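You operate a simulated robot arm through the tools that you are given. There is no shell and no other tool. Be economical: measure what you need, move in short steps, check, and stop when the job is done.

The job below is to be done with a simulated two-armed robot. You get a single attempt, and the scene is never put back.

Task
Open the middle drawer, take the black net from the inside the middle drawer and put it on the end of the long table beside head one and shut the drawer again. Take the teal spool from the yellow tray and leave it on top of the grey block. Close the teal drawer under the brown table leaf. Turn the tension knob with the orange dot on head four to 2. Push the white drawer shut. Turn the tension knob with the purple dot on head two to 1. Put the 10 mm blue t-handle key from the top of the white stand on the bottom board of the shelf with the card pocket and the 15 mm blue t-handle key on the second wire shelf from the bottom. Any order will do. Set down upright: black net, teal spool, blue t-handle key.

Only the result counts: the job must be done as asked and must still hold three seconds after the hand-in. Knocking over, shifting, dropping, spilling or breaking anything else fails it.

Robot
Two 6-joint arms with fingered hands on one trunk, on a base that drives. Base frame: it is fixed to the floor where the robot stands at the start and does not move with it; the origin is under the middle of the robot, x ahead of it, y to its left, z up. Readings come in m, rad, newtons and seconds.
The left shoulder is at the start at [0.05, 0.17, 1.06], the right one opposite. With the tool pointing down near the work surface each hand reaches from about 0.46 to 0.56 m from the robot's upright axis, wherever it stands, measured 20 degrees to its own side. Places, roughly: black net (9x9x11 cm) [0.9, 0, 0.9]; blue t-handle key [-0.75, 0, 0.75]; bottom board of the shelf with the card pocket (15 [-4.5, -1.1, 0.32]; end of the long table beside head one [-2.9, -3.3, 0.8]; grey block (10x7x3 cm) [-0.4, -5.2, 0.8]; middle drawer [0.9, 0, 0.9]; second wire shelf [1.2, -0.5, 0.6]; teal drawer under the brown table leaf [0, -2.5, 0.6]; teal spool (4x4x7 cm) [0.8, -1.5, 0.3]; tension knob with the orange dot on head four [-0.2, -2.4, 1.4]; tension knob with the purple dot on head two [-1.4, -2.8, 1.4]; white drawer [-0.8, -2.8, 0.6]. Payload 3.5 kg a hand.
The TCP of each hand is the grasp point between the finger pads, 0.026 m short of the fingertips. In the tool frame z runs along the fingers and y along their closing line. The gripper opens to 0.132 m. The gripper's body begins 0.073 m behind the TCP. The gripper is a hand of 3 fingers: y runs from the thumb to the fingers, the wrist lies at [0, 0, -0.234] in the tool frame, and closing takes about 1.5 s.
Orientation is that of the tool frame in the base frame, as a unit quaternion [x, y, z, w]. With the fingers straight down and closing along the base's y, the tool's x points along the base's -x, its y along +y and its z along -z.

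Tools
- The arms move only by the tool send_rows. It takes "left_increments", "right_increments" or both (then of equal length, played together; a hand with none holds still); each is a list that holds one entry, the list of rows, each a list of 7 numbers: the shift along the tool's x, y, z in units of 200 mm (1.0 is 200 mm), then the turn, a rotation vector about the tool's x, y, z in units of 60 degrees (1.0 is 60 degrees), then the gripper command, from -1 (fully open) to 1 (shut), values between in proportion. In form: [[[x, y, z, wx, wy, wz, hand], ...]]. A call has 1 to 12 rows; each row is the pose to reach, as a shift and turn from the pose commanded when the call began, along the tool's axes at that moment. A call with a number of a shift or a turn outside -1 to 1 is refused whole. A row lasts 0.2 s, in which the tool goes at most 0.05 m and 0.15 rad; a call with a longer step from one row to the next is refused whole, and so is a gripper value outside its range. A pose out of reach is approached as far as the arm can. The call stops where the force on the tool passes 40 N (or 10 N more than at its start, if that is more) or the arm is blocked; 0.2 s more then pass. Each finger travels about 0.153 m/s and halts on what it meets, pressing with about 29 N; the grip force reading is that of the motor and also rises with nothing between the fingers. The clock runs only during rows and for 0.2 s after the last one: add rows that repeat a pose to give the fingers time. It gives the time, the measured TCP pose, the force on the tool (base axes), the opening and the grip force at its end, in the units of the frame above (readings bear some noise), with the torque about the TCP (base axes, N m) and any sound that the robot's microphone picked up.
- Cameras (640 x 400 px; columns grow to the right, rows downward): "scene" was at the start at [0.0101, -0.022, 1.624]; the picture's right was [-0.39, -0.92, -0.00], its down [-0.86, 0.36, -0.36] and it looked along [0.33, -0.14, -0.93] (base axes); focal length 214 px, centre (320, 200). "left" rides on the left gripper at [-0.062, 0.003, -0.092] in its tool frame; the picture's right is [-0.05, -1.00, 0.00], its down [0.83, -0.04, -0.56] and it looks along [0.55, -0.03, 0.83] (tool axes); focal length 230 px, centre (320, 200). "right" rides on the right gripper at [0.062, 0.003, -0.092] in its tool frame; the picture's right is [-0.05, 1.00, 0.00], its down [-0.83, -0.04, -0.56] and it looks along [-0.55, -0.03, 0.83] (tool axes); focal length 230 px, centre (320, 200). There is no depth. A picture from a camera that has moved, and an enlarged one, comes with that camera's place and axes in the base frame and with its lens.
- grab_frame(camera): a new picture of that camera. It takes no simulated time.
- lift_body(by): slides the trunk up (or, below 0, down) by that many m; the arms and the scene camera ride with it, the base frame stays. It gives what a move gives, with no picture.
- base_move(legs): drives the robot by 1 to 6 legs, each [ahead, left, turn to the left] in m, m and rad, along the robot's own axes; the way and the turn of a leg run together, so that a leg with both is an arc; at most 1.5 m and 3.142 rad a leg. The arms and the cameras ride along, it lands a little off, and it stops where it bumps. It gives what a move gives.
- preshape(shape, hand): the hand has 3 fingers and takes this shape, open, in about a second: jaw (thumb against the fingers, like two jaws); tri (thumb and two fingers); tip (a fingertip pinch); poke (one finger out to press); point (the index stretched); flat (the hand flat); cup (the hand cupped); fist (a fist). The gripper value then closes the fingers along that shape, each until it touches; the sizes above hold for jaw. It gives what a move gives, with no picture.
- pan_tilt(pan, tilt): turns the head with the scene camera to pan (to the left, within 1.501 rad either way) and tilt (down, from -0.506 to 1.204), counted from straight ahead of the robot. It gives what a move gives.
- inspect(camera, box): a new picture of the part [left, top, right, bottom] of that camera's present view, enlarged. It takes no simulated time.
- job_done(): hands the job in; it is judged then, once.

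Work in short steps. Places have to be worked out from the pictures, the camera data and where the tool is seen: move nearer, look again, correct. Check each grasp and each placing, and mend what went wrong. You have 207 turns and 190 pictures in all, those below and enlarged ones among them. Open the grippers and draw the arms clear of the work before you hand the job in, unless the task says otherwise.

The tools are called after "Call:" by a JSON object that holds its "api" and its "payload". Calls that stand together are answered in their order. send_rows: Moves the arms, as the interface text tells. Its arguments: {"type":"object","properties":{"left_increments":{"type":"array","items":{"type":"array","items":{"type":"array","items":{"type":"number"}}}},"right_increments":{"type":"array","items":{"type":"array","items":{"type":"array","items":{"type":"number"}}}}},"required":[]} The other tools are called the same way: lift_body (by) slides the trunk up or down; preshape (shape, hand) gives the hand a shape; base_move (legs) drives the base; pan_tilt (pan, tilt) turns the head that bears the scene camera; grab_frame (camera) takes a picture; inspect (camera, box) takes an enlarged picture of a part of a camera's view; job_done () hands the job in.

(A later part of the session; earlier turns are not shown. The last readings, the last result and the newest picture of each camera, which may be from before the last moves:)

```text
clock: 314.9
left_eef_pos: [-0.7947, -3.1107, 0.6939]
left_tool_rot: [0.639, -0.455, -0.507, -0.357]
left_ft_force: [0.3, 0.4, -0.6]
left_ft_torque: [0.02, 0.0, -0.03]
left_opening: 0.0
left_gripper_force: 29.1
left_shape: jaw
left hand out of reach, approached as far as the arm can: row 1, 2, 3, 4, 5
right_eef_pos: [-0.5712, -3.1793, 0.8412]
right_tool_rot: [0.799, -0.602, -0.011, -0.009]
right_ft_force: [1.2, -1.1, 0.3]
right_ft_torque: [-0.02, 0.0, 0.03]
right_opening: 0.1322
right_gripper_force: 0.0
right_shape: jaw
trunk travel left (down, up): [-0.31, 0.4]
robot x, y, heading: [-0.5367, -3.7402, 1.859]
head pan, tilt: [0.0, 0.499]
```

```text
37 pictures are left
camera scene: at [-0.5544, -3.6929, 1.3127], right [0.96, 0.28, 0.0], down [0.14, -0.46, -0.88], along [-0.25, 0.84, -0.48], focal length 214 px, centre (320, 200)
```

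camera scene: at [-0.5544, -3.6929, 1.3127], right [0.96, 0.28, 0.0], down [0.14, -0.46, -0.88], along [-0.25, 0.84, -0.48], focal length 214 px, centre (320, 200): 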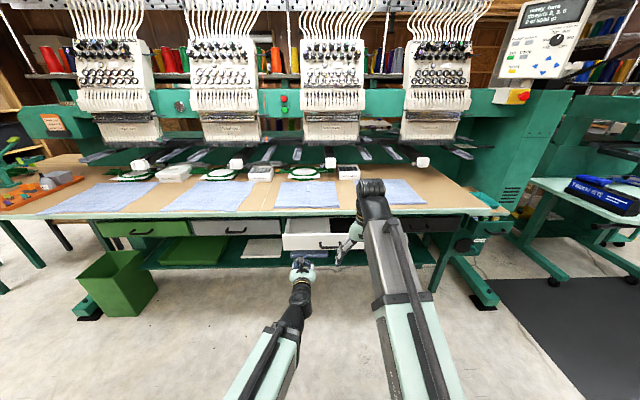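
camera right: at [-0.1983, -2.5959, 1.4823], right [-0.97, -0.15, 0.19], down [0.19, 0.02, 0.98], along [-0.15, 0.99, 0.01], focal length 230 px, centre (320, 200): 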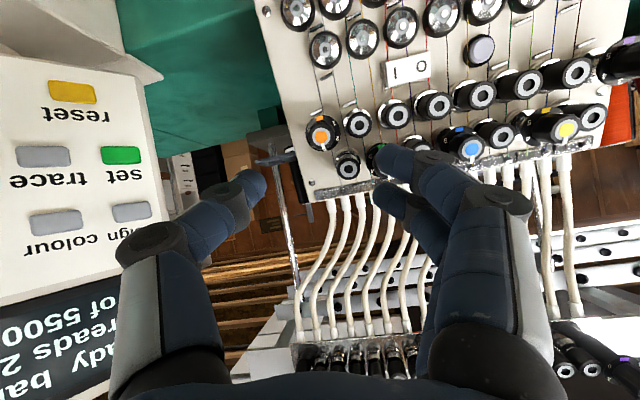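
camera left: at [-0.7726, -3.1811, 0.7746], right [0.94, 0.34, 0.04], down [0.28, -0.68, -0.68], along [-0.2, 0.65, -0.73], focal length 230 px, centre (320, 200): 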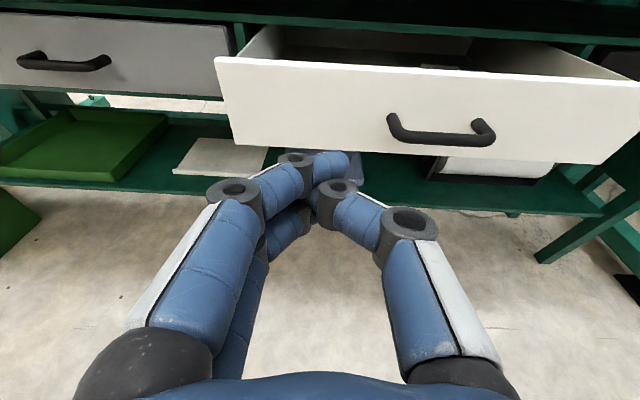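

Raise the right hand clear of the table, lower the trunk slightly, then advance 20 cm toward the white drawer.

Call:
{"api": "send_rows", "payload": {"right_increments": [[[0, 0, -0.2, 0, 0, 0, -1], [0, 0, -0.4, 0, 0, 0, -1], [0, 0, -0.6, 0, 0, 0, -1], [0, 0, -0.8, 0, 0, 0, -1], [0, 0, -1, 0, 0, 0, -1]]]}}

Call:
{"api": "lift_body", "payload": {"by": -0.08}}

Call:
{"api": "base_move", "payload": {"legs": [[0.18, 0.0, 0]]}}

Call:
{"api": "grab_frame", "payload": {"camera": "left"}}

```text
clock: 316.1
left_eef_pos: [-0.7967, -3.1111, 0.693]
left_tool_rot: [0.639, -0.456, -0.507, -0.357]
left_ft_force: [0.1, 0.3, -0.2]
left_ft_torque: [0.0, 0.0, 0.01]
left_opening: 0.0001
left_gripper_force: 29.3
left_shape: jaw
right_eef_pos: [-0.5995, -3.113, 0.9255]
right_tool_rot: [0.797, -0.601, -0.045, -0.03]
right_ft_force: [-0.8, -0.5, 0.4]
right_ft_torque: [0.02, -0.01, 0.03]
right_opening: 0.1319
right_gripper_force: 0.1
right_shape: jaw
right hand out of reach, approached as far as the arm can: row 1, 2, 3, 4, 5
trunk travel left (down, up): [-0.31, 0.4]
robot x, y, heading: [-0.5376, -3.738, 1.857]
head pan, tilt: [0.0, 0.499]
```

```text
clock: 317.3
left_eef_pos: [-0.7945, -3.1111, 0.6136]
left_tool_rot: [0.639, -0.456, -0.507, -0.357]
left_ft_force: [0.4, 0.4, 0.4]
left_ft_torque: [0.03, 0.01, 0.05]
left_opening: 0.0
left_gripper_force: 28.6
left_shape: jaw
right_eef_pos: [-0.6002, -3.1136, 0.847]
right_tool_rot: [0.797, -0.601, -0.045, -0.028]
right_ft_force: [0.5, -1.0, 0.3]
right_ft_torque: [0.03, 0.01, -0.05]
right_opening: 0.1317
right_gripper_force: 0.0
right_shape: jaw
trunk travel left (down, up): [-0.23, 0.48]
robot x, y, heading: [-0.539, -3.7441, 1.858]
head pan, tilt: [0.0, 0.499]
```

```text
clock: 318.8
left_eef_pos: [-0.845, -2.9372, 0.6144]
left_tool_rot: [0.639, -0.456, -0.506, -0.356]
left_ft_force: [-0.7, 0.5, -0.1]
left_ft_torque: [0.04, -0.02, -0.04]
left_opening: 0.0
left_gripper_force: 29.0
left_shape: jaw
right_eef_pos: [-0.65, -2.9397, 0.8459]
right_tool_rot: [0.797, -0.602, -0.045, -0.03]
right_ft_force: [-0.7, -0.1, 0.2]
right_ft_torque: [0.03, 0.02, 0.02]
right_opening: 0.132
right_gripper_force: 0.0
right_shape: jaw
trunk travel left (down, up): [-0.23, 0.48]
robot x, y, heading: [-0.5894, -3.5662, 1.86]
head pan, tilt: [0.0, 0.499]
```

```text
36 pictures are left
camera left: at [-0.8235, -3.0078, 0.6947], right [0.94, 0.34, 0.04], down [0.28, -0.68, -0.68], along [-0.2, 0.65, -0.73], focal length 230 px, centre (320, 200)
```

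left: 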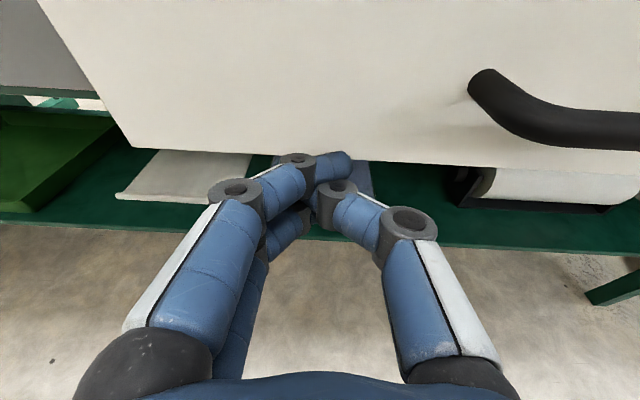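

Push forward with the arm, up to 20 cm, watching the force.

Call:
{"api": "send_rows", "payload": {"left_increments": [[[-0.03, -0.005, 0.121, 0, 0, 0, 1], [-0.058, -0.01, 0.243, 0, 0, 0, 1], [-0.088, -0.015, 0.364, 0, 0, 0, 1], [-0.117, -0.02, 0.485, 0, 0, 0, 1], [-0.146, -0.025, 0.606, 0, 0, 0, 1], [-0.175, -0.03, 0.728, 0, 0, 0, 1], [-0.204, -0.035, 0.849, 0, 0, 0, 1], [-0.233, -0.04, 0.97, 0, 0, 0, 1]]]}}

Call:
{"api": "grab_frame", "payload": {"camera": "left"}}

```text
clock: 319.7
left_eef_pos: [-0.8695, -2.8576, 0.6122]
left_tool_rot: [0.64, -0.456, -0.505, -0.356]
left_ft_force: [7.3, -24.8, 0.7]
left_ft_torque: [0.31, 0.0, -0.33]
left_opening: 0.0001
left_gripper_force: 28.9
left_shape: jaw
right_eef_pos: [-0.6507, -2.9414, 0.8472]
right_tool_rot: [0.796, -0.602, -0.046, -0.031]
right_ft_force: [0.1, -0.1, 0.4]
right_ft_torque: [0.02, -0.03, 0.04]
right_opening: 0.1318
right_gripper_force: 0.1
right_shape: jaw
trunk travel left (down, up): [-0.23, 0.48]
robot x, y, heading: [-0.5909, -3.5695, 1.862]
head pan, tilt: [0.0, 0.499]
stopped in row 4 (left hand): the force on the tool passed its limit at 64 N (the readings are from after the stop); the commanded pose is now the measured one
```

```text
35 pictures are left
camera left: at [-0.8474, -2.9284, 0.6937], right [0.94, 0.34, 0.05], down [0.28, -0.68, -0.68], along [-0.2, 0.65, -0.73], focal length 230 px, centre (320, 200)
```

left: 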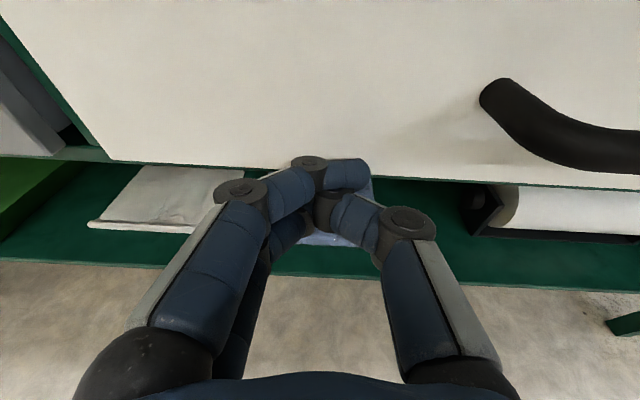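

Stopped at a force peak — maybe shut. Retract a bit and look from the head.

Call:
{"api": "send_rows", "payload": {"left_increments": [[[0.04, 0, -0.15, 0, 0, 0, 1], [0.08, 0, -0.3, 0, 0, 0, 1]]]}}

Call:
{"api": "inspect", "payload": {"camera": "scene", "box": [180, 190, 440, 320]}}

```text
clock: 320.3
left_eef_pos: [-0.8505, -2.9157, 0.6118]
left_tool_rot: [0.64, -0.456, -0.506, -0.355]
left_ft_force: [-0.4, 0.2, -0.5]
left_ft_torque: [-0.02, 0.03, 0.0]
left_opening: 0.0004
left_gripper_force: 29.1
left_shape: jaw
right_eef_pos: [-0.6509, -2.9391, 0.8471]
right_tool_rot: [0.797, -0.602, -0.045, -0.03]
right_ft_force: [-0.6, -0.1, 0.3]
right_ft_torque: [0.02, 0.03, 0.01]
right_opening: 0.1317
right_gripper_force: 0.0
right_shape: jaw
trunk travel left (down, up): [-0.23, 0.48]
robot x, y, heading: [-0.5894, -3.5719, 1.859]
head pan, tilt: [0.0, 0.499]
```

```text
2.46 times, centred on (310, 255) of scene
camera zoom: at [-0.6057, -3.5198, 1.2327], right [0.96, 0.28, 0.0], down [0.14, -0.46, -0.88], along [-0.25, 0.84, -0.48], focal length 528 px, centre (345, 65)
```

zoom: 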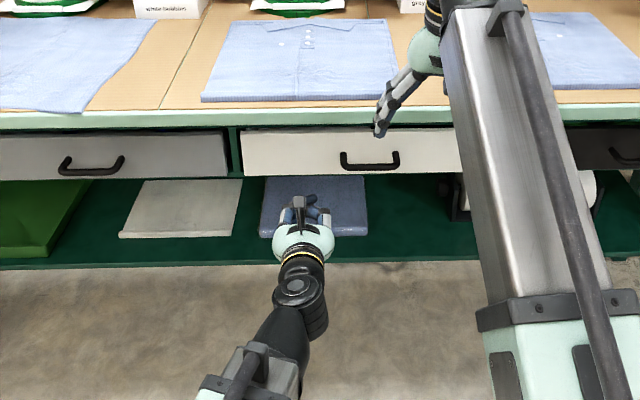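

White drawer is shut. Move over to the teal drawer at the right end.

Call:
{"api": "base_move", "payload": {"legs": [[-0.2, 0, 0], [0, -0.99, 0], [0.08, 0, 0]]}}

Call:
{"api": "grab_frame", "payload": {"camera": "left"}}

Call:
{"api": "grab_frame", "payload": {"camera": "scene"}}

```text
clock: 327.4
left_eef_pos: [0.1318, -2.7457, 0.6097]
left_tool_rot: [0.641, -0.454, -0.507, -0.355]
left_ft_force: [0.0, -0.7, 0.1]
left_ft_torque: [0.02, 0.0, 0.0]
left_opening: 0.0
left_gripper_force: 29.4
left_shape: jaw
right_eef_pos: [0.3314, -2.7699, 0.8468]
right_tool_rot: [0.798, -0.6, -0.046, -0.029]
right_ft_force: [0.0, -1.1, 1.0]
right_ft_torque: [0.03, -0.02, -0.01]
right_opening: 0.1317
right_gripper_force: 0.1
right_shape: jaw
trunk travel left (down, up): [-0.23, 0.48]
robot x, y, heading: [0.3969, -3.4002, 1.867]
head pan, tilt: [0.0, 0.499]
```

```text
33 pictures are left
camera left: at [0.1543, -2.8159, 0.6912], right [0.94, 0.35, 0.04], down [0.28, -0.68, -0.68], along [-0.2, 0.65, -0.74], focal length 230 px, centre (320, 200)
```

left: 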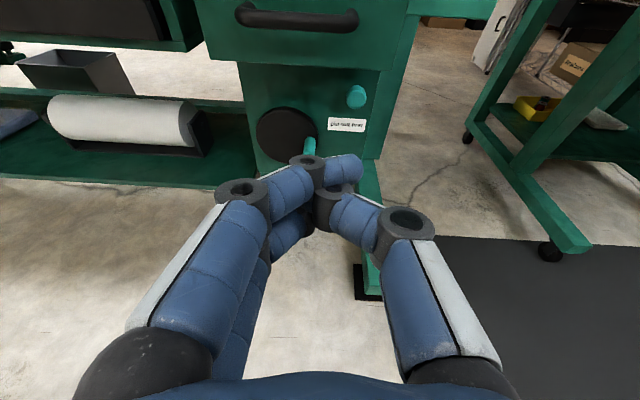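

```text
32 pictures are left
camera scene: at [0.3797, -3.3494, 1.2327], right [0.96, 0.29, 0.0], down [0.14, -0.46, -0.88], along [-0.25, 0.84, -0.48], focal length 214 px, centre (320, 200)
```

scene: 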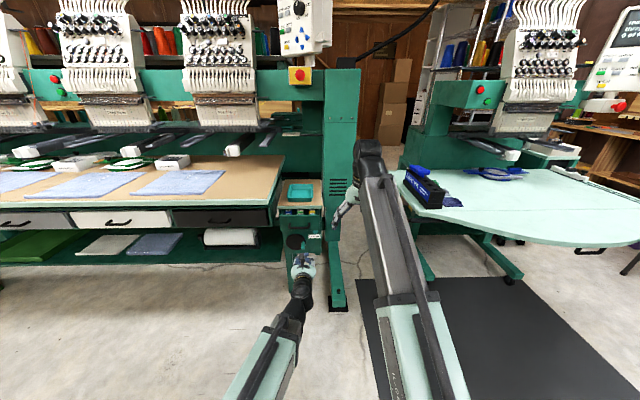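

The teal drawer's handle is at ≈(0.05, −2.59, 0.65), above a dial I must not touch. Shift the closed left hand up and left to the handle, advance 10 cm.

Call:
{"api": "send_rows", "payload": {"left_increments": [[[-0.115, 0.08, -0.023, 0, 0, 0, 1], [-0.229, 0.16, -0.047, 0, 0, 0, 1]]]}}

Call:
{"api": "base_move", "payload": {"legs": [[0.08, 0, 0]]}}

Call:
{"api": "grab_frame", "payload": {"camera": "left"}}

```text
clock: 327.9
left_eef_pos: [0.1016, -2.7557, 0.6576]
left_tool_rot: [0.641, -0.455, -0.506, -0.354]
left_ft_force: [0.0, 0.7, -0.2]
left_ft_torque: [0.0, 0.02, 0.01]
left_opening: 0.0
left_gripper_force: 29.3
left_shape: jaw
right_eef_pos: [0.3318, -2.7692, 0.8462]
right_tool_rot: [0.798, -0.601, -0.045, -0.03]
right_ft_force: [0.4, 0.7, -0.3]
right_ft_torque: [0.0, -0.03, 0.0]
right_opening: 0.1318
right_gripper_force: 0.0
right_shape: jaw
trunk travel left (down, up): [-0.23, 0.48]
robot x, y, heading: [0.3946, -3.3999, 1.866]
head pan, tilt: [0.0, 0.499]
```

```text
clock: 329.0
left_eef_pos: [0.0786, -2.6782, 0.6574]
left_tool_rot: [0.641, -0.456, -0.505, -0.355]
left_ft_force: [0.6, -0.1, 1.0]
left_ft_torque: [-0.01, 0.0, 0.0]
left_opening: 0.0
left_gripper_force: 29.2
left_shape: jaw
right_eef_pos: [0.3088, -2.6922, 0.8462]
right_tool_rot: [0.799, -0.599, -0.045, -0.03]
right_ft_force: [0.1, 0.5, 0.4]
right_ft_torque: [0.0, 0.0, 0.03]
right_opening: 0.1321
right_gripper_force: 0.1
right_shape: jaw
trunk travel left (down, up): [-0.23, 0.48]
robot x, y, heading: [0.3754, -3.3235, 1.86]
head pan, tilt: [0.0, 0.499]
```

```text
31 pictures are left
camera left: at [0.1007, -2.7474, 0.7381], right [0.94, 0.35, 0.04], down [0.28, -0.68, -0.68], along [-0.2, 0.65, -0.74], focal length 230 px, centre (320, 200)
```

left: 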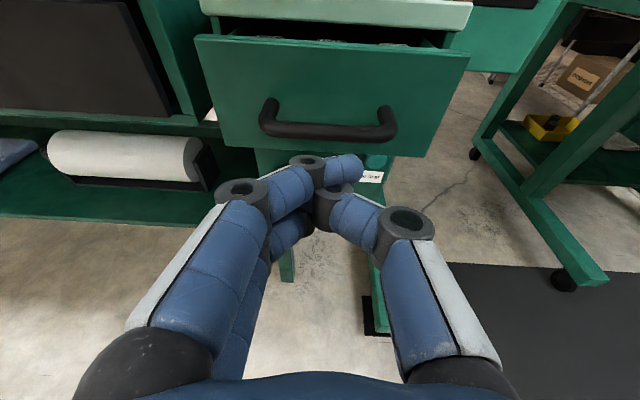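

Hand is in line with the handle. Push gently up to 16 cm.

Call:
{"api": "send_rows", "payload": {"left_increments": [[[-0.023, -0.004, 0.097, 0, 0, 0, 1], [-0.047, -0.008, 0.195, 0, 0, 0, 1], [-0.07, -0.011, 0.292, 0, 0, 0, 1], [-0.093, -0.015, 0.39, 0, 0, 0, 1], [-0.117, -0.019, 0.487, 0, 0, 0, 1], [-0.14, -0.023, 0.585, 0, 0, 0, 1], [-0.164, -0.026, 0.682, 0, 0, 0, 1], [-0.187, -0.03, 0.78, 0, 0, 0, 1]]]}}

Call:
{"api": "grab_frame", "payload": {"camera": "left"}}

```text
clock: 330.4
left_eef_pos: [0.0504, -2.5775, 0.6579]
left_tool_rot: [0.641, -0.456, -0.505, -0.355]
left_ft_force: [6.1, -23.7, 3.6]
left_ft_torque: [-0.03, 0.04, 0.42]
left_opening: 0.0
left_gripper_force: 29.1
left_shape: jaw
right_eef_pos: [0.3102, -2.6938, 0.8469]
right_tool_rot: [0.797, -0.601, -0.047, -0.031]
right_ft_force: [0.5, 0.9, 0.9]
right_ft_torque: [-0.02, -0.04, 0.0]
right_opening: 0.1317
right_gripper_force: 0.0
right_shape: jaw
trunk travel left (down, up): [-0.23, 0.48]
robot x, y, heading: [0.3721, -3.3212, 1.857]
head pan, tilt: [0.0, 0.499]
stopped in row 6 (left hand): the force on the tool passed its limit at 53 N (the readings are from after the stop); the commanded pose is now the measured one
```

```text
30 pictures are left
camera left: at [0.0721, -2.6463, 0.7382], right [0.94, 0.34, 0.05], down [0.28, -0.68, -0.68], along [-0.2, 0.65, -0.74], focal length 230 px, centre (320, 200)
```

left: 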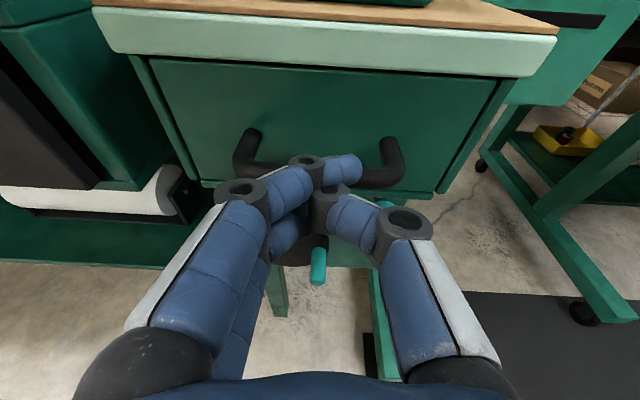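

Teal drawer is flush shut. Back away, raise the trunk, and return the left hand to fingers-down.

Call:
{"api": "send_rows", "payload": {"left_increments": [[[0.03, 0, -0.15, 0, 0, 0, 1], [0.06, 0, -0.3, 0, 0, 0, 1]]]}}

Call:
{"api": "base_move", "payload": {"legs": [[-0.4, 0, 0]]}}

Call:
{"api": "lift_body", "payload": {"by": 0.4}}

Call:
{"api": "send_rows", "payload": {"left_increments": [[[0, 0, -0.05, 0, 0.12, 0, 0], [0, 0, -0.1, 0, 0.24, 0, -1], [0, 0, -0.15, 0, 0.36, 0, -1], [0, 0, -0.2, 0, 0.48, 0, -1], [0, 0, -0.25, 0, 0.6, 0, -1], [0, 0, -0.3, 0, 0.72, 0, -1], [0, 0, -0.35, 0, 0.84, 0, -1], [0, 0, -0.4, 0, 0.96, 0, -1]]]}}

Call:
{"api": "send_rows", "payload": {"left_increments": [[[0, 0, 0, 0, 0.11, 0, -1], [0, 0, 0, 0, 0.22, 0, -1], [0, 0, 0, 0, 0.32, 0, -1]]]}}

Call:
{"api": "base_move", "payload": {"legs": [[0, 1.45, 0], [0, 1.45, 0], [0, 1.15, 0], [1.4, 0.2, 0], [0.2, 0.03, 0]]}}

```text
clock: 330.9
left_eef_pos: [0.0704, -2.6311, 0.658]
left_tool_rot: [0.641, -0.456, -0.504, -0.355]
left_ft_force: [0.7, -1.1, 0.6]
left_ft_torque: [0.04, 0.02, 0.03]
left_opening: 0.0002
left_gripper_force: 29.0
left_shape: jaw
right_eef_pos: [0.3082, -2.6923, 0.8459]
right_tool_rot: [0.798, -0.6, -0.045, -0.029]
right_ft_force: [0.3, 0.1, 0.3]
right_ft_torque: [0.01, -0.01, 0.01]
right_opening: 0.1317
right_gripper_force: 0.1
right_shape: jaw
trunk travel left (down, up): [-0.23, 0.48]
robot x, y, heading: [0.373, -3.3196, 1.864]
head pan, tilt: [0.0, 0.499]
```

```text
clock: 333.4
left_eef_pos: [0.1851, -3.0129, 0.6585]
left_tool_rot: [0.641, -0.457, -0.504, -0.356]
left_ft_force: [-1.3, 0.4, -0.3]
left_ft_torque: [0.01, 0.0, -0.02]
left_opening: 0.0
left_gripper_force: 28.9
left_shape: jaw
right_eef_pos: [0.4252, -3.0744, 0.8462]
right_tool_rot: [0.797, -0.601, -0.046, -0.029]
right_ft_force: [0.5, -0.9, 0.4]
right_ft_torque: [-0.01, -0.01, 0.01]
right_opening: 0.1319
right_gripper_force: 0.0
right_shape: jaw
trunk travel left (down, up): [-0.23, 0.48]
robot x, y, heading: [0.4888, -3.703, 1.861]
head pan, tilt: [0.0, 0.499]
```

```text
clock: 337.3
left_eef_pos: [0.1855, -3.0126, 1.0567]
left_tool_rot: [0.641, -0.457, -0.504, -0.356]
left_ft_force: [0.5, 0.7, 0.1]
left_ft_torque: [-0.02, -0.01, 0.02]
left_opening: 0.0
left_gripper_force: 29.2
left_shape: jaw
right_eef_pos: [0.4254, -3.0748, 1.2462]
right_tool_rot: [0.797, -0.601, -0.045, -0.03]
right_ft_force: [-0.2, -0.1, 0.7]
right_ft_torque: [-0.04, 0.0, 0.01]
right_opening: 0.132
right_gripper_force: 0.0
right_shape: jaw
trunk travel left (down, up): [-0.63, 0.08]
robot x, y, heading: [0.4897, -3.7067, 1.86]
head pan, tilt: [0.0, 0.499]
```

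```text
clock: 339.1
left_eef_pos: [0.2104, -3.0858, 1.0765]
left_tool_rot: [0.804, -0.572, -0.132, -0.092]
left_ft_force: [0.2, 0.1, 0.2]
left_ft_torque: [0.01, 0.02, -0.01]
left_opening: 0.1319
left_gripper_force: 0.0
left_shape: jaw
right_eef_pos: [0.4247, -3.0736, 1.2461]
right_tool_rot: [0.797, -0.601, -0.046, -0.03]
right_ft_force: [0.2, 0.6, -0.2]
right_ft_torque: [-0.01, 0.01, 0.0]
right_opening: 0.1319
right_gripper_force: 0.1
right_shape: jaw
trunk travel left (down, up): [-0.63, 0.08]
robot x, y, heading: [0.4887, -3.704, 1.865]
head pan, tilt: [0.0, 0.499]
```

```text
clock: 339.9
left_eef_pos: [0.2112, -3.0858, 1.0764]
left_tool_rot: [0.815, -0.579, 0.005, 0.005]
left_ft_force: [1.2, -0.7, -0.6]
left_ft_torque: [0.01, 0.03, -0.02]
left_opening: 0.1322
left_gripper_force: 0.2
left_shape: jaw
right_eef_pos: [0.4254, -3.0743, 1.2459]
right_tool_rot: [0.797, -0.602, -0.045, -0.03]
right_ft_force: [0.3, -0.6, 0.3]
right_ft_torque: [-0.01, -0.05, -0.03]
right_opening: 0.1318
right_gripper_force: 0.0
right_shape: jaw
trunk travel left (down, up): [-0.63, 0.08]
robot x, y, heading: [0.4865, -3.7038, 1.859]
head pan, tilt: [0.0, 0.499]
```

```text
clock: 367.2
left_eef_pos: [-4.368, -2.7671, 1.0759]
left_tool_rot: [0.818, -0.575, 0.004, 0.005]
left_ft_force: [-0.2, -0.2, 0.6]
left_ft_torque: [0.0, 0.0, -0.01]
left_opening: 0.1319
left_gripper_force: 0.0
left_shape: jaw
right_eef_pos: [-4.1523, -2.7539, 1.2452]
right_tool_rot: [0.8, -0.598, -0.044, -0.029]
right_ft_force: [-0.8, 0.5, -0.7]
right_ft_torque: [0.01, -0.01, 0.01]
right_opening: 0.1318
right_gripper_force: 0.1
right_shape: jaw
trunk travel left (down, up): [-0.63, 0.08]
robot x, y, heading: [-4.083, -3.3826, 1.873]
head pan, tilt: [0.0, 0.499]
```

Continue around into the corridor and back toward the start area.

Call:
{"api": "base_move", "payload": {"legs": [[1.17, -0.55, 0], [0, 0, -1.513], [1.3, 0, 0], [1.3, 0, 0], [1.1, 0, 0]]}}

Call:
{"api": "base_move", "payload": {"legs": [[0.4, 0, 0], [0, 0, -0.8]]}}

Call:
{"api": "pan_tilt", "payload": {"pan": 0, "tilt": 0.6}}

Call:
{"api": "grab_frame", "payload": {"camera": "scene"}}

```text
clock: 394.9
left_eef_pos: [0.1287, -0.43, 1.0773]
left_tool_rot: [-0.208, 0.978, 0.001, -0.005]
left_ft_force: [0.1, 0.3, -0.1]
left_ft_torque: [-0.02, 0.04, 0.03]
left_opening: 0.132
left_gripper_force: 0.1
left_shape: jaw
right_eef_pos: [0.1573, -0.643, 1.2462]
right_tool_rot: [-0.179, 0.982, 0.013, 0.053]
right_ft_force: [-1.0, 0.2, 0.6]
right_ft_torque: [0.03, 0.01, -0.02]
right_opening: 0.1317
right_gripper_force: 0.1
right_shape: jaw
trunk travel left (down, up): [-0.63, 0.08]
robot x, y, heading: [-0.4597, -0.7586, 0.375]
head pan, tilt: [0.0, 0.499]
```

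```text
clock: 399.4
left_eef_pos: [0.5532, -0.8095, 1.0759]
left_tool_rot: [0.191, 0.982, 0.002, -0.005]
left_ft_force: [-1.1, 0.3, -0.2]
left_ft_torque: [-0.03, 0.02, 0.01]
left_opening: 0.1318
left_gripper_force: 0.2
left_shape: jaw
right_eef_pos: [0.4212, -0.9776, 1.2449]
right_tool_rot: [0.217, 0.975, -0.007, 0.054]
right_ft_force: [0.1, 0.8, 0.0]
right_ft_torque: [0.01, -0.02, -0.03]
right_opening: 0.132
right_gripper_force: 0.1
right_shape: jaw
trunk travel left (down, up): [-0.63, 0.08]
robot x, y, heading: [-0.0915, -0.6123, -0.428]
head pan, tilt: [0.0, 0.499]
```

```text
clock: 400.1
left_eef_pos: [0.5538, -0.8102, 1.0764]
left_tool_rot: [0.189, 0.982, 0.003, -0.005]
left_ft_force: [-1.1, -0.3, -0.1]
left_ft_torque: [-0.01, 0.0, -0.01]
left_opening: 0.1319
left_gripper_force: 0.1
left_shape: jaw
right_eef_pos: [0.4222, -0.9789, 1.2459]
right_tool_rot: [0.218, 0.974, -0.008, 0.054]
right_ft_force: [0.3, 0.2, 0.0]
right_ft_torque: [0.0, 0.04, 0.03]
right_opening: 0.1319
right_gripper_force: 0.1
right_shape: jaw
trunk travel left (down, up): [-0.63, 0.08]
robot x, y, heading: [-0.0923, -0.6122, -0.432]
head pan, tilt: [0.0, 0.6]
```

```text
29 pictures are left
camera scene: at [-0.0497, -0.6323, 1.6236], right [-0.42, -0.91, 0.0], down [-0.51, 0.23, -0.83], along [0.75, -0.34, -0.56], focal length 214 px, centre (320, 200)
```

scene: 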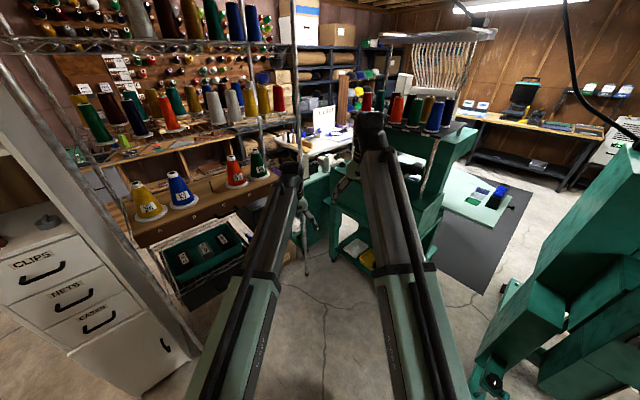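

Call:
{"api": "base_move", "payload": {"legs": [[0, -0.35, 0]]}}

Call:
{"api": "pan_tilt", "payload": {"pan": 0.05, "tilt": 0.75}}

Call:
{"api": "grab_frame", "payload": {"camera": "scene"}}

```text
clock: 402.4
left_eef_pos: [0.4081, -1.1306, 1.077]
left_tool_rot: [0.19, 0.982, 0.003, -0.005]
left_ft_force: [0.3, 0.8, -0.4]
left_ft_torque: [0.01, -0.02, 0.04]
left_opening: 0.1318
left_gripper_force: 0.1
left_shape: jaw
right_eef_pos: [0.2759, -1.299, 1.2464]
right_tool_rot: [0.218, 0.974, -0.009, 0.054]
right_ft_force: [-0.8, 0.6, 0.0]
right_ft_torque: [0.01, -0.01, 0.03]
right_opening: 0.1321
right_gripper_force: 0.1
right_shape: jaw
trunk travel left (down, up): [-0.63, 0.08]
robot x, y, heading: [-0.2405, -0.9322, -0.429]
head pan, tilt: [0.0, 0.6]
```

```text
clock: 403.1
left_eef_pos: [0.4074, -1.1292, 1.0771]
left_tool_rot: [0.192, 0.981, 0.002, -0.004]
left_ft_force: [0.3, -0.4, 0.4]
left_ft_torque: [0.05, 0.0, 0.0]
left_opening: 0.1319
left_gripper_force: 0.0
left_shape: jaw
right_eef_pos: [0.2757, -1.2989, 1.2458]
right_tool_rot: [0.217, 0.975, -0.009, 0.054]
right_ft_force: [0.2, 0.3, 0.9]
right_ft_torque: [-0.01, -0.02, 0.02]
right_opening: 0.1318
right_gripper_force: 0.1
right_shape: jaw
trunk travel left (down, up): [-0.63, 0.08]
robot x, y, heading: [-0.2377, -0.9349, -0.43]
head pan, tilt: [0.051, 0.75]
```

```text
28 pictures are left
camera scene: at [-0.1991, -0.9459, 1.6108], right [-0.37, -0.93, 0.0], down [-0.63, 0.25, -0.73], along [0.68, -0.27, -0.68], focal length 214 px, centre (320, 200)
```

scene: 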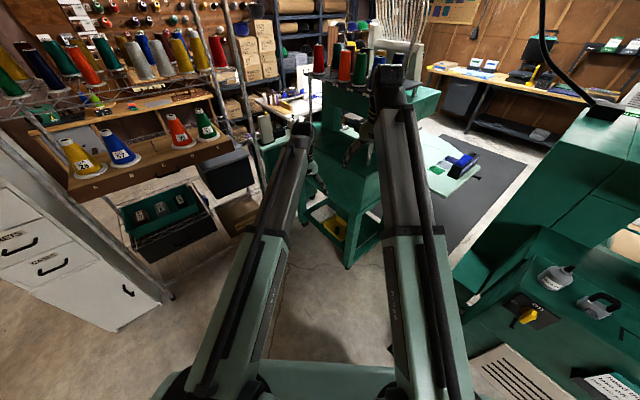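

Call:
{"api": "inspect", "payload": {"camera": "scene", "box": [280, 160, 420, 280]}}

```text
3.33 times, centred on (350, 220) of scene
camera zoom: at [-0.1991, -0.9459, 1.6108], right [-0.37, -0.93, 0.0], down [-0.63, 0.25, -0.73], along [0.68, -0.27, -0.68], focal length 715 px, centre (220, 133)
```

zoom: 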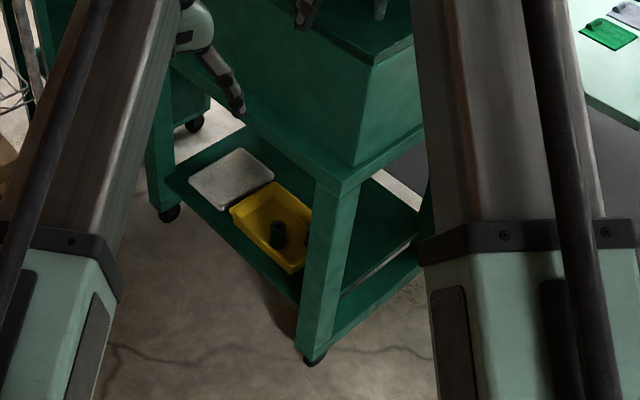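

Teal spool in the tray at ≈(0.702, −1.447, z 0.31–0.385), near the front edge of the lower shelf. I'll reposition to face it squarely (heading −1.26).

Call:
{"api": "base_move", "payload": {"legs": [[0.188, 0.4, 0], [0, 0, -0.83], [0.0, 0.23, 0]]}}

Call:
{"api": "lift_body", "payload": {"by": -0.35}}

Call:
{"api": "send_rows", "payload": {"left_increments": [[[0, 0, 0, 0, -0.125, 0, -0.3], [0, 0, 0, 0, -0.25, 0, -0.3], [0, 0, 0, 0, -0.375, 0, -0.3], [0, 0, 0, 0, -0.5, 0, -0.3], [0, 0, 0, 0, -0.625, 0, -0.3], [0, 0, 0, 0, -0.78, 0, -0.3]]]}}

Call:
{"api": "grab_frame", "payload": {"camera": "left"}}

```text
clock: 409.3
left_eef_pos: [0.6079, -1.191, 1.0761]
left_tool_rot: [0.572, 0.821, 0.004, -0.004]
left_ft_force: [0.4, -0.8, 0.0]
left_ft_torque: [0.02, 0.01, 0.04]
left_opening: 0.1322
left_gripper_force: 0.0
left_shape: jaw
right_eef_pos: [0.3941, -1.2058, 1.2459]
right_tool_rot: [0.594, 0.802, -0.03, 0.045]
right_ft_force: [0.7, 0.1, 0.8]
right_ft_torque: [-0.02, 0.07, 0.0]
right_opening: 0.132
right_gripper_force: 0.0
right_shape: jaw
trunk travel left (down, up): [-0.63, 0.08]
robot x, y, heading: [0.3218, -0.5764, -1.259]
head pan, tilt: [0.051, 0.75]
```

```text
clock: 412.7
left_eef_pos: [0.6074, -1.1893, 0.7275]
left_tool_rot: [0.571, 0.821, 0.004, -0.003]
left_ft_force: [0.0, 0.5, -0.4]
left_ft_torque: [0.0, 0.0, 0.03]
left_opening: 0.1321
left_gripper_force: 0.0
left_shape: jaw
right_eef_pos: [0.3946, -1.2041, 0.8967]
right_tool_rot: [0.594, 0.802, -0.03, 0.045]
right_ft_force: [0.4, 0.3, 0.4]
right_ft_torque: [-0.02, 0.01, 0.0]
right_opening: 0.1319
right_gripper_force: 0.1
right_shape: jaw
trunk travel left (down, up): [-0.28, 0.43]
robot x, y, heading: [0.3204, -0.5766, -1.262]
head pan, tilt: [0.051, 0.75]
```

```text
refused: row 6 steps farther than a row can; nothing moved
```

```text
26 pictures are left
camera left: at [0.6316, -1.2463, 0.8182], right [-0.92, -0.4, 0.0], down [-0.33, 0.76, 0.56], along [-0.22, 0.52, -0.83], focal length 230 px, centre (320, 200)
```

left: 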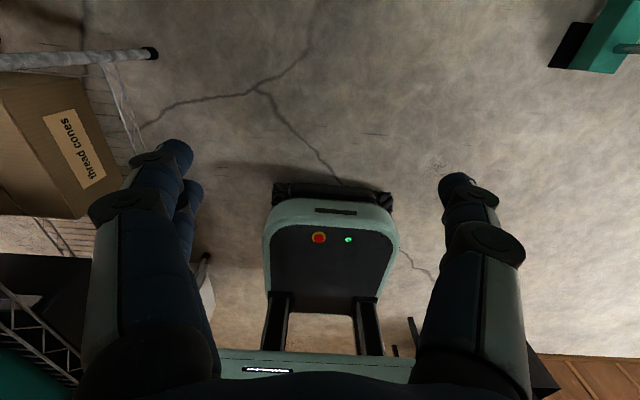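

Row too large; redo the 45° pitch with smaller steps.

Call:
{"api": "send_rows", "payload": {"left_increments": [[[0, 0, 0, 0, -0.11, 0, -0.3], [0, 0, 0, 0, -0.22, 0, -0.3], [0, 0, 0, 0, -0.33, 0, -0.3], [0, 0, 0, 0, -0.44, 0, -0.3], [0, 0, 0, 0, -0.55, 0, -0.3], [0, 0, 0, 0, -0.66, 0, -0.3], [0, 0, 0, 0, -0.77, 0, -0.3]]]}}

Call:
{"api": "lift_body", "payload": {"by": -0.24}}

Call:
{"api": "grab_frame", "payload": {"camera": "left"}}

```text
clock: 414.3
left_eef_pos: [0.6066, -1.191, 0.7271]
left_tool_rot: [0.527, 0.755, -0.22, 0.321]
left_ft_force: [0.3, -0.2, 0.4]
left_ft_torque: [0.01, 0.01, -0.01]
left_opening: 0.0862
left_gripper_force: 0.0
left_shape: jaw
right_eef_pos: [0.394, -1.206, 0.8957]
right_tool_rot: [0.594, 0.803, -0.029, 0.045]
right_ft_force: [-1.3, -0.3, -0.8]
right_ft_torque: [0.03, 0.0, 0.02]
right_opening: 0.1319
right_gripper_force: 0.1
right_shape: jaw
trunk travel left (down, up): [-0.28, 0.43]
robot x, y, heading: [0.3173, -0.5742, -1.264]
head pan, tilt: [0.051, 0.75]
```

```text
clock: 416.8
left_eef_pos: [0.6061, -1.1902, 0.487]
left_tool_rot: [0.528, 0.756, -0.22, 0.317]
left_ft_force: [0.6, 1.2, -0.4]
left_ft_torque: [-0.02, -0.01, 0.0]
left_opening: 0.0862
left_gripper_force: 0.1
left_shape: jaw
right_eef_pos: [0.3937, -1.2062, 0.6564]
right_tool_rot: [0.594, 0.803, -0.029, 0.046]
right_ft_force: [-0.5, 0.7, -0.1]
right_ft_torque: [-0.01, 0.03, -0.03]
right_opening: 0.1318
right_gripper_force: 0.1
right_shape: jaw
trunk travel left (down, up): [-0.04, 0.67]
robot x, y, heading: [0.3185, -0.5784, -1.263]
head pan, tilt: [0.051, 0.75]
```

```text
25 pictures are left
camera left: at [0.6019, -1.1663, 0.5948], right [-0.92, -0.38, 0.03], down [-0.38, 0.9, -0.21], along [0.05, -0.2, -0.98], focal length 230 px, centre (320, 200)
```

left: 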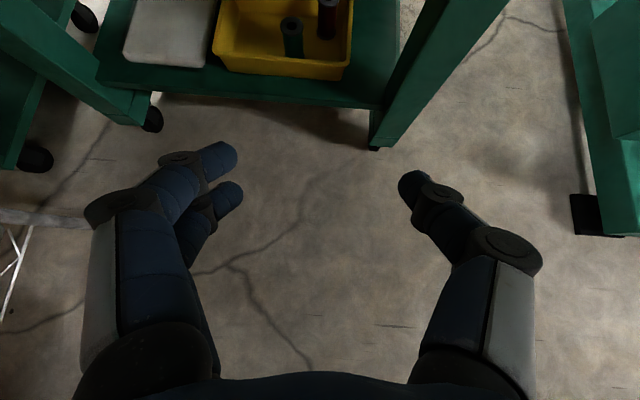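

Triangulated spool: (0.77, −1.483), z ≈0.21–0.29. Move base ahead 18.5 cm / left 6 cm, lower the hand 8 cm and recheck.

Call:
{"api": "base_move", "payload": {"legs": [[0.185, 0.06, 0]]}}

Call:
{"api": "send_rows", "payload": {"left_increments": [[[0.1, 0, 0.1, 0, 0, 0, -0.3], [0.2, 0, 0.2, 0, 0, 0, -0.3], [0.303, 0, 0.298, 0, 0, 0, -0.3]]]}}

Call:
{"api": "grab_frame", "payload": {"camera": "left"}}

```text
clock: 418.4
left_eef_pos: [0.7217, -1.3477, 0.4871]
left_tool_rot: [0.528, 0.756, -0.221, 0.319]
left_ft_force: [-0.4, 0.5, -0.3]
left_ft_torque: [-0.01, -0.03, 0.0]
left_opening: 0.0863
left_gripper_force: 0.1
left_shape: jaw
right_eef_pos: [0.5084, -1.3625, 0.6567]
right_tool_rot: [0.594, 0.803, -0.029, 0.046]
right_ft_force: [-0.3, 0.9, 0.4]
right_ft_torque: [0.01, -0.01, 0.02]
right_opening: 0.1321
right_gripper_force: 0.0
right_shape: jaw
trunk travel left (down, up): [-0.04, 0.67]
robot x, y, heading: [0.4315, -0.7367, -1.261]
head pan, tilt: [0.051, 0.75]
```

```text
clock: 419.2
left_eef_pos: [0.7202, -1.348, 0.4001]
left_tool_rot: [0.528, 0.756, -0.22, 0.319]
left_ft_force: [0.6, 0.2, 0.6]
left_ft_torque: [-0.02, 0.02, 0.03]
left_opening: 0.0864
left_gripper_force: 0.1
left_shape: jaw
right_eef_pos: [0.5064, -1.3622, 0.6552]
right_tool_rot: [0.594, 0.803, -0.03, 0.046]
right_ft_force: [-1.2, 0.4, -0.2]
right_ft_torque: [-0.01, 0.0, 0.0]
right_opening: 0.1319
right_gripper_force: 0.0
right_shape: jaw
trunk travel left (down, up): [-0.04, 0.67]
robot x, y, heading: [0.4327, -0.7353, -1.262]
head pan, tilt: [0.051, 0.75]
```

```text
24 pictures are left
camera left: at [0.7156, -1.3238, 0.5085], right [-0.92, -0.38, 0.03], down [-0.38, 0.9, -0.21], along [0.05, -0.2, -0.98], focal length 230 px, centre (320, 200)
```

left: 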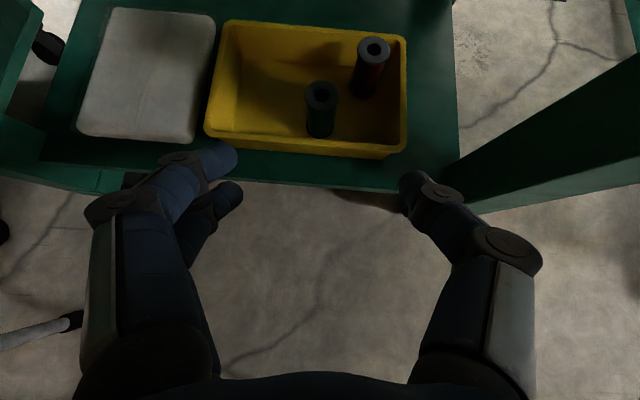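

Spool aligned on the finger axis. Narrow to 6.6 cm and advance 18 cm along it.

Call:
{"api": "send_rows", "payload": {"left_increments": [[[-0.003, 0.002, 0.15, 0, 0, 0, 0], [-0.006, 0.004, 0.3, 0, 0, 0, 0], [-0.009, 0.006, 0.45, 0, 0, 0, 0], [-0.012, 0.008, 0.6, 0, 0, 0, 0]]]}}

Call:
{"api": "grab_frame", "payload": {"camera": "left"}}

```text
clock: 420.2
left_eef_pos: [0.7538, -1.4292, 0.319]
left_tool_rot: [0.527, 0.756, -0.22, 0.319]
left_ft_force: [0.6, -0.5, 0.4]
left_ft_torque: [-0.01, -0.01, -0.02]
left_opening: 0.0665
left_gripper_force: 0.0
left_shape: jaw
right_eef_pos: [0.5076, -1.3641, 0.6558]
right_tool_rot: [0.594, 0.803, -0.028, 0.045]
right_ft_force: [0.0, 0.5, -0.4]
right_ft_torque: [0.01, 0.0, 0.02]
right_opening: 0.1321
right_gripper_force: 0.1
right_shape: jaw
trunk travel left (down, up): [-0.04, 0.67]
robot x, y, heading: [0.4343, -0.7377, -1.26]
head pan, tilt: [0.051, 0.75]
```

```text
23 pictures are left
camera left: at [0.7482, -1.4059, 0.4272], right [-0.92, -0.38, 0.03], down [-0.38, 0.9, -0.21], along [0.05, -0.2, -0.98], focal length 230 px, centre (320, 200)
```

left: 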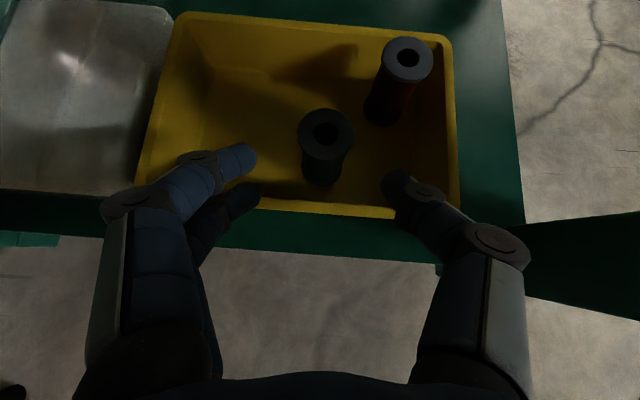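

On track. Advance the last 6 cm and close.

Call:
{"api": "send_rows", "payload": {"left_increments": [[[0, -0.004, 0.15, 0, 0, 0, 0], [0.005, -0.008, 0.3, 0, 0, 0, 0], [0.005, -0.008, 0.3, 0, 0, 0, 0.4], [0.005, -0.008, 0.3, 0, 0, 0, 1], [0.005, -0.008, 0.3, 0, 0, 0, 1], [0.005, -0.008, 0.3, 0, 0, 0, 1], [0.005, -0.008, 0.3, 0, 0, 0, 1]]]}}

Call:
{"api": "grab_frame", "payload": {"camera": "left"}}

```text
clock: 421.8
left_eef_pos: [0.7656, -1.4693, 0.2772]
left_tool_rot: [0.528, 0.756, -0.22, 0.319]
left_ft_force: [-0.2, 0.2, 1.0]
left_ft_torque: [0.02, 0.0, 0.02]
left_opening: 0.0266
left_gripper_force: 29.3
left_shape: jaw
right_eef_pos: [0.507, -1.3652, 0.6554]
right_tool_rot: [0.594, 0.803, -0.03, 0.046]
right_ft_force: [-0.3, -0.3, -0.7]
right_ft_torque: [0.0, -0.01, -0.01]
right_opening: 0.132
right_gripper_force: 0.1
right_shape: jaw
trunk travel left (down, up): [-0.04, 0.67]
robot x, y, heading: [0.4362, -0.7386, -1.262]
head pan, tilt: [0.051, 0.75]
```

```text
22 pictures are left
camera left: at [0.761, -1.4447, 0.385], right [-0.92, -0.38, 0.03], down [-0.38, 0.9, -0.21], along [0.05, -0.2, -0.98], focal length 230 px, centre (320, 200)
```

left: 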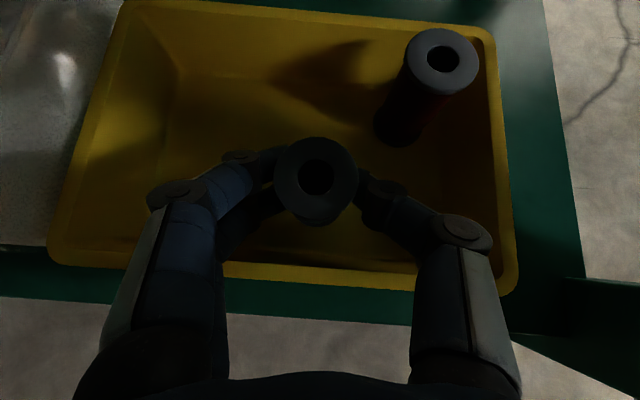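

Gripped around the spool's waist. Lift vertically 7 cm, then withdraw along the finger axis.

Call:
{"api": "send_rows", "payload": {"left_increments": [[[-0.08, 0, -0.08, 0, 0, 0, 1], [-0.17, 0, -0.165, 0, 0, 0, 1], [-0.25, 0, -0.245, 0, 0, 0, 1], [-0.25, 0, -0.4, 0, 0, 0, 1], [-0.25, 0, -0.6, 0, 0, 0, 1], [-0.25, 0, -0.8, 0, 0, 0, 1], [-0.25, 0, -1, 0, 0, 0, 1]]]}}

Call:
{"api": "base_move", "payload": {"legs": [[-0.35, -0.1, 0]]}}

Call:
{"api": "lift_body", "payload": {"by": 0.4}}

Call:
{"api": "grab_frame", "payload": {"camera": "left"}}

```text
clock: 423.4
left_eef_pos: [0.7286, -1.3681, 0.4529]
left_tool_rot: [0.528, 0.756, -0.221, 0.319]
left_ft_force: [0.2, 0.2, -0.3]
left_ft_torque: [0.04, 0.01, 0.02]
left_opening: 0.0262
left_gripper_force: 28.6
left_shape: jaw
right_eef_pos: [0.506, -1.3642, 0.6566]
right_tool_rot: [0.593, 0.803, -0.03, 0.046]
right_ft_force: [-0.2, 0.0, 0.8]
right_ft_torque: [-0.02, -0.05, -0.04]
right_opening: 0.1317
right_gripper_force: 0.0
right_shape: jaw
trunk travel left (down, up): [-0.04, 0.67]
robot x, y, heading: [0.4354, -0.7371, -1.26]
head pan, tilt: [0.051, 0.75]
```

```text
clock: 425.7
left_eef_pos: [0.5273, -1.067, 0.4523]
left_tool_rot: [0.528, 0.755, -0.221, 0.319]
left_ft_force: [0.2, -0.6, 0.1]
left_ft_torque: [0.05, 0.04, -0.01]
left_opening: 0.0267
left_gripper_force: 28.6
left_shape: jaw
right_eef_pos: [0.3054, -1.0617, 0.6563]
right_tool_rot: [0.594, 0.802, -0.029, 0.045]
right_ft_force: [0.5, -0.7, -0.2]
right_ft_torque: [0.02, -0.02, -0.01]
right_opening: 0.1318
right_gripper_force: 0.1
right_shape: jaw
trunk travel left (down, up): [-0.04, 0.67]
robot x, y, heading: [0.2348, -0.433, -1.262]
head pan, tilt: [0.051, 0.75]
```

```text
clock: 429.5
left_eef_pos: [0.5277, -1.066, 0.8528]
left_tool_rot: [0.528, 0.756, -0.22, 0.319]
left_ft_force: [-0.2, -0.4, -0.8]
left_ft_torque: [0.0, 0.0, 0.01]
left_opening: 0.0266
left_gripper_force: 29.2
left_shape: jaw
right_eef_pos: [0.3061, -1.062, 1.0552]
right_tool_rot: [0.595, 0.802, -0.029, 0.045]
right_ft_force: [0.2, 0.0, -0.3]
right_ft_torque: [0.04, 0.0, 0.04]
right_opening: 0.1321
right_gripper_force: 0.1
right_shape: jaw
trunk travel left (down, up): [-0.44, 0.27]
robot x, y, heading: [0.2312, -0.4325, -1.262]
head pan, tilt: [0.051, 0.75]
```

```text
21 pictures are left
camera left: at [0.5217, -1.042, 0.9609], right [-0.92, -0.38, 0.03], down [-0.38, 0.9, -0.21], along [0.05, -0.2, -0.98], focal length 230 px, centre (320, 200)
```

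left: 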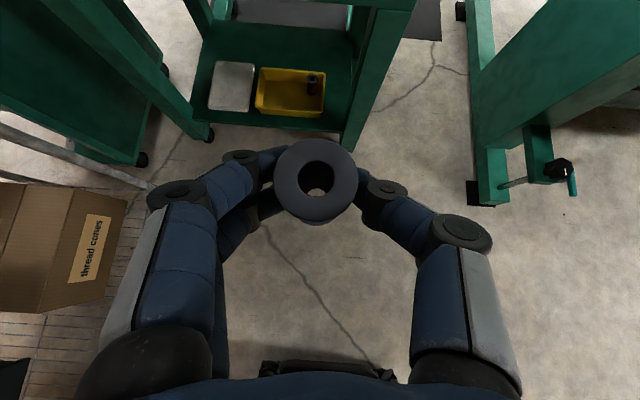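

Raise the trunk and drive back around toward the far side where the grey block is.

Call:
{"api": "lift_body", "payload": {"by": 0.22}}

Call:
{"api": "base_move", "payload": {"legs": [[0, 0, -1.495], [1.45, 0, 0], [1.45, 0, 0], [1.45, 0, 0], [0.1, 0, 0], [0, 0, 1.457]]}}

```text
clock: 431.9
left_eef_pos: [0.5258, -1.0649, 1.0735]
left_tool_rot: [0.528, 0.756, -0.22, 0.319]
left_ft_force: [0.0, 0.1, -0.4]
left_ft_torque: [-0.02, 0.02, -0.02]
left_opening: 0.0265
left_gripper_force: 29.3
left_shape: jaw
right_eef_pos: [0.305, -1.0605, 1.2766]
right_tool_rot: [0.595, 0.802, -0.03, 0.047]
right_ft_force: [0.1, 0.5, -0.4]
right_ft_torque: [0.01, 0.01, 0.0]
right_opening: 0.1317
right_gripper_force: 0.1
right_shape: jaw
trunk travel left (down, up): [-0.66, 0.05]
robot x, y, heading: [0.2368, -0.4345, -1.261]
head pan, tilt: [0.051, 0.75]
```

```text
clock: 460.6
left_eef_pos: [-3.5859, -2.7901, 1.073]
left_tool_rot: [0.539, 0.748, -0.225, 0.315]
left_ft_force: [-0.4, -0.1, 0.1]
left_ft_torque: [-0.01, 0.03, 0.0]
left_opening: 0.0264
left_gripper_force: 29.0
left_shape: jaw
right_eef_pos: [-3.8075, -2.7801, 1.276]
right_tool_rot: [0.606, 0.794, -0.03, 0.045]
right_ft_force: [0.7, -0.2, 0.0]
right_ft_torque: [0.01, -0.01, -0.02]
right_opening: 0.1323
right_gripper_force: 0.1
right_shape: jaw
trunk travel left (down, up): [-0.66, 0.05]
robot x, y, heading: [-3.8626, -2.1494, -1.291]
head pan, tilt: [0.051, 0.75]
```

Call:
{"api": "base_move", "payload": {"legs": [[1.05, -0.51, 0], [1.4, 0.22, 0], [0, 1.45, 0], [0, 1.4, 0], [0.2, 0, 0]]}}

Call:
{"api": "pan_tilt", "payload": {"pan": 0, "tilt": 0.5}}

Call:
{"api": "grab_frame", "payload": {"camera": "scene"}}

```text
clock: 487.8
left_eef_pos: [-0.3756, -4.5917, 1.0721]
left_tool_rot: [0.531, 0.754, -0.222, 0.317]
left_ft_force: [0.8, -0.1, -0.4]
left_ft_torque: [0.01, 0.0, -0.02]
left_opening: 0.0262
left_gripper_force: 28.8
left_shape: jaw
right_eef_pos: [-0.596, -4.5833, 1.2751]
right_tool_rot: [0.597, 0.801, -0.029, 0.045]
right_ft_force: [0.3, -0.3, 0.1]
right_ft_torque: [0.03, 0.0, 0.01]
right_opening: 0.1317
right_gripper_force: 0.0
right_shape: jaw
trunk travel left (down, up): [-0.66, 0.05]
robot x, y, heading: [-0.6679, -3.956, -1.269]
head pan, tilt: [0.051, 0.75]
```

```text
clock: 488.5
left_eef_pos: [-0.3765, -4.5898, 1.0734]
left_tool_rot: [0.531, 0.754, -0.221, 0.318]
left_ft_force: [0.6, 0.1, -0.4]
left_ft_torque: [0.01, 0.02, 0.03]
left_opening: 0.0263
left_gripper_force: 29.3
left_shape: jaw
right_eef_pos: [-0.5979, -4.5845, 1.2762]
right_tool_rot: [0.597, 0.801, -0.03, 0.045]
right_ft_force: [-0.2, 0.3, 0.1]
right_ft_torque: [0.04, -0.03, 0.0]
right_opening: 0.1319
right_gripper_force: 0.0
right_shape: jaw
trunk travel left (down, up): [-0.66, 0.05]
robot x, y, heading: [-0.6687, -3.9544, -1.262]
head pan, tilt: [0.0, 0.499]
```

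```text
20 pictures are left
camera scene: at [-0.653, -4.0052, 1.6626], right [-0.95, -0.3, 0.0], down [-0.14, 0.46, -0.88], along [0.26, -0.84, -0.48], focal length 214 px, centre (320, 200)
```

scene: 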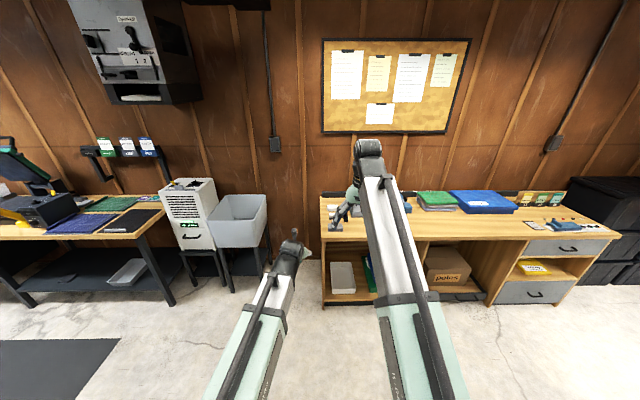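

Call:
{"api": "inspect", "payload": {"camera": "scene", "box": [300, 170, 440, 270]}}

```text
4.00 times, centred on (370, 220) of scene
camera zoom: at [-0.653, -4.0052, 1.6626], right [-0.95, -0.3, 0.0], down [-0.14, 0.46, -0.88], along [0.26, -0.84, -0.48], focal length 858 px, centre (120, 120)
```

zoom: 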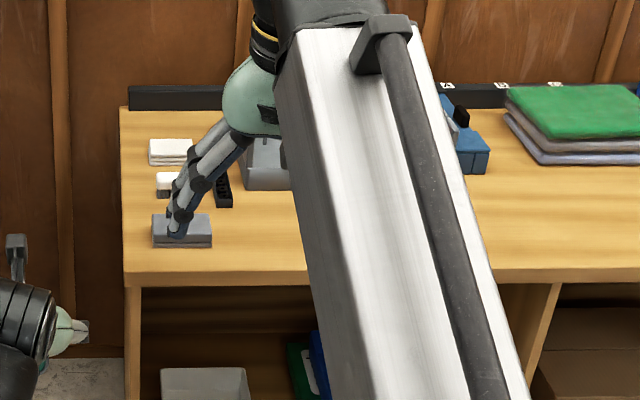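

Grey block top centre ≈(−0.407, −5.146, 0.83). Strafe right 20 cm and go ahead 42 cm.

Call:
{"api": "base_move", "payload": {"legs": [[0, -0.198, 0], [0.42, 0, 0]]}}

Call:
{"api": "grab_frame", "payload": {"camera": "left"}}

```text
clock: 492.3
left_eef_pos: [-0.4386, -5.0515, 1.0724]
left_tool_rot: [0.53, 0.754, -0.221, 0.318]
left_ft_force: [-0.2, -0.3, 0.0]
left_ft_torque: [0.01, 0.02, 0.01]
left_opening: 0.0262
left_gripper_force: 29.0
left_shape: jaw
right_eef_pos: [-0.6611, -5.0462, 1.2761]
right_tool_rot: [0.596, 0.801, -0.029, 0.045]
right_ft_force: [-1.2, 0.2, 0.6]
right_ft_torque: [0.05, 0.03, 0.01]
right_opening: 0.1319
right_gripper_force: 0.1
right_shape: jaw
trunk travel left (down, up): [-0.66, 0.05]
robot x, y, heading: [-0.727, -4.4202, -1.266]
head pan, tilt: [0.0, 0.499]
```

```text
18 pictures are left
camera left: at [-0.4434, -5.0276, 1.1804], right [-0.93, -0.38, 0.03], down [-0.37, 0.9, -0.2], along [0.05, -0.2, -0.98], focal length 230 px, centre (320, 200)
```

left: 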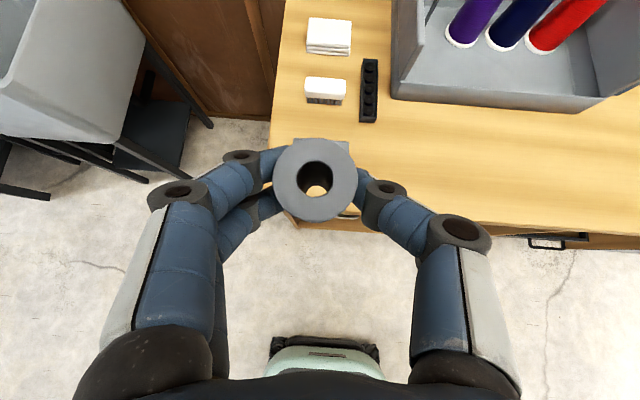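

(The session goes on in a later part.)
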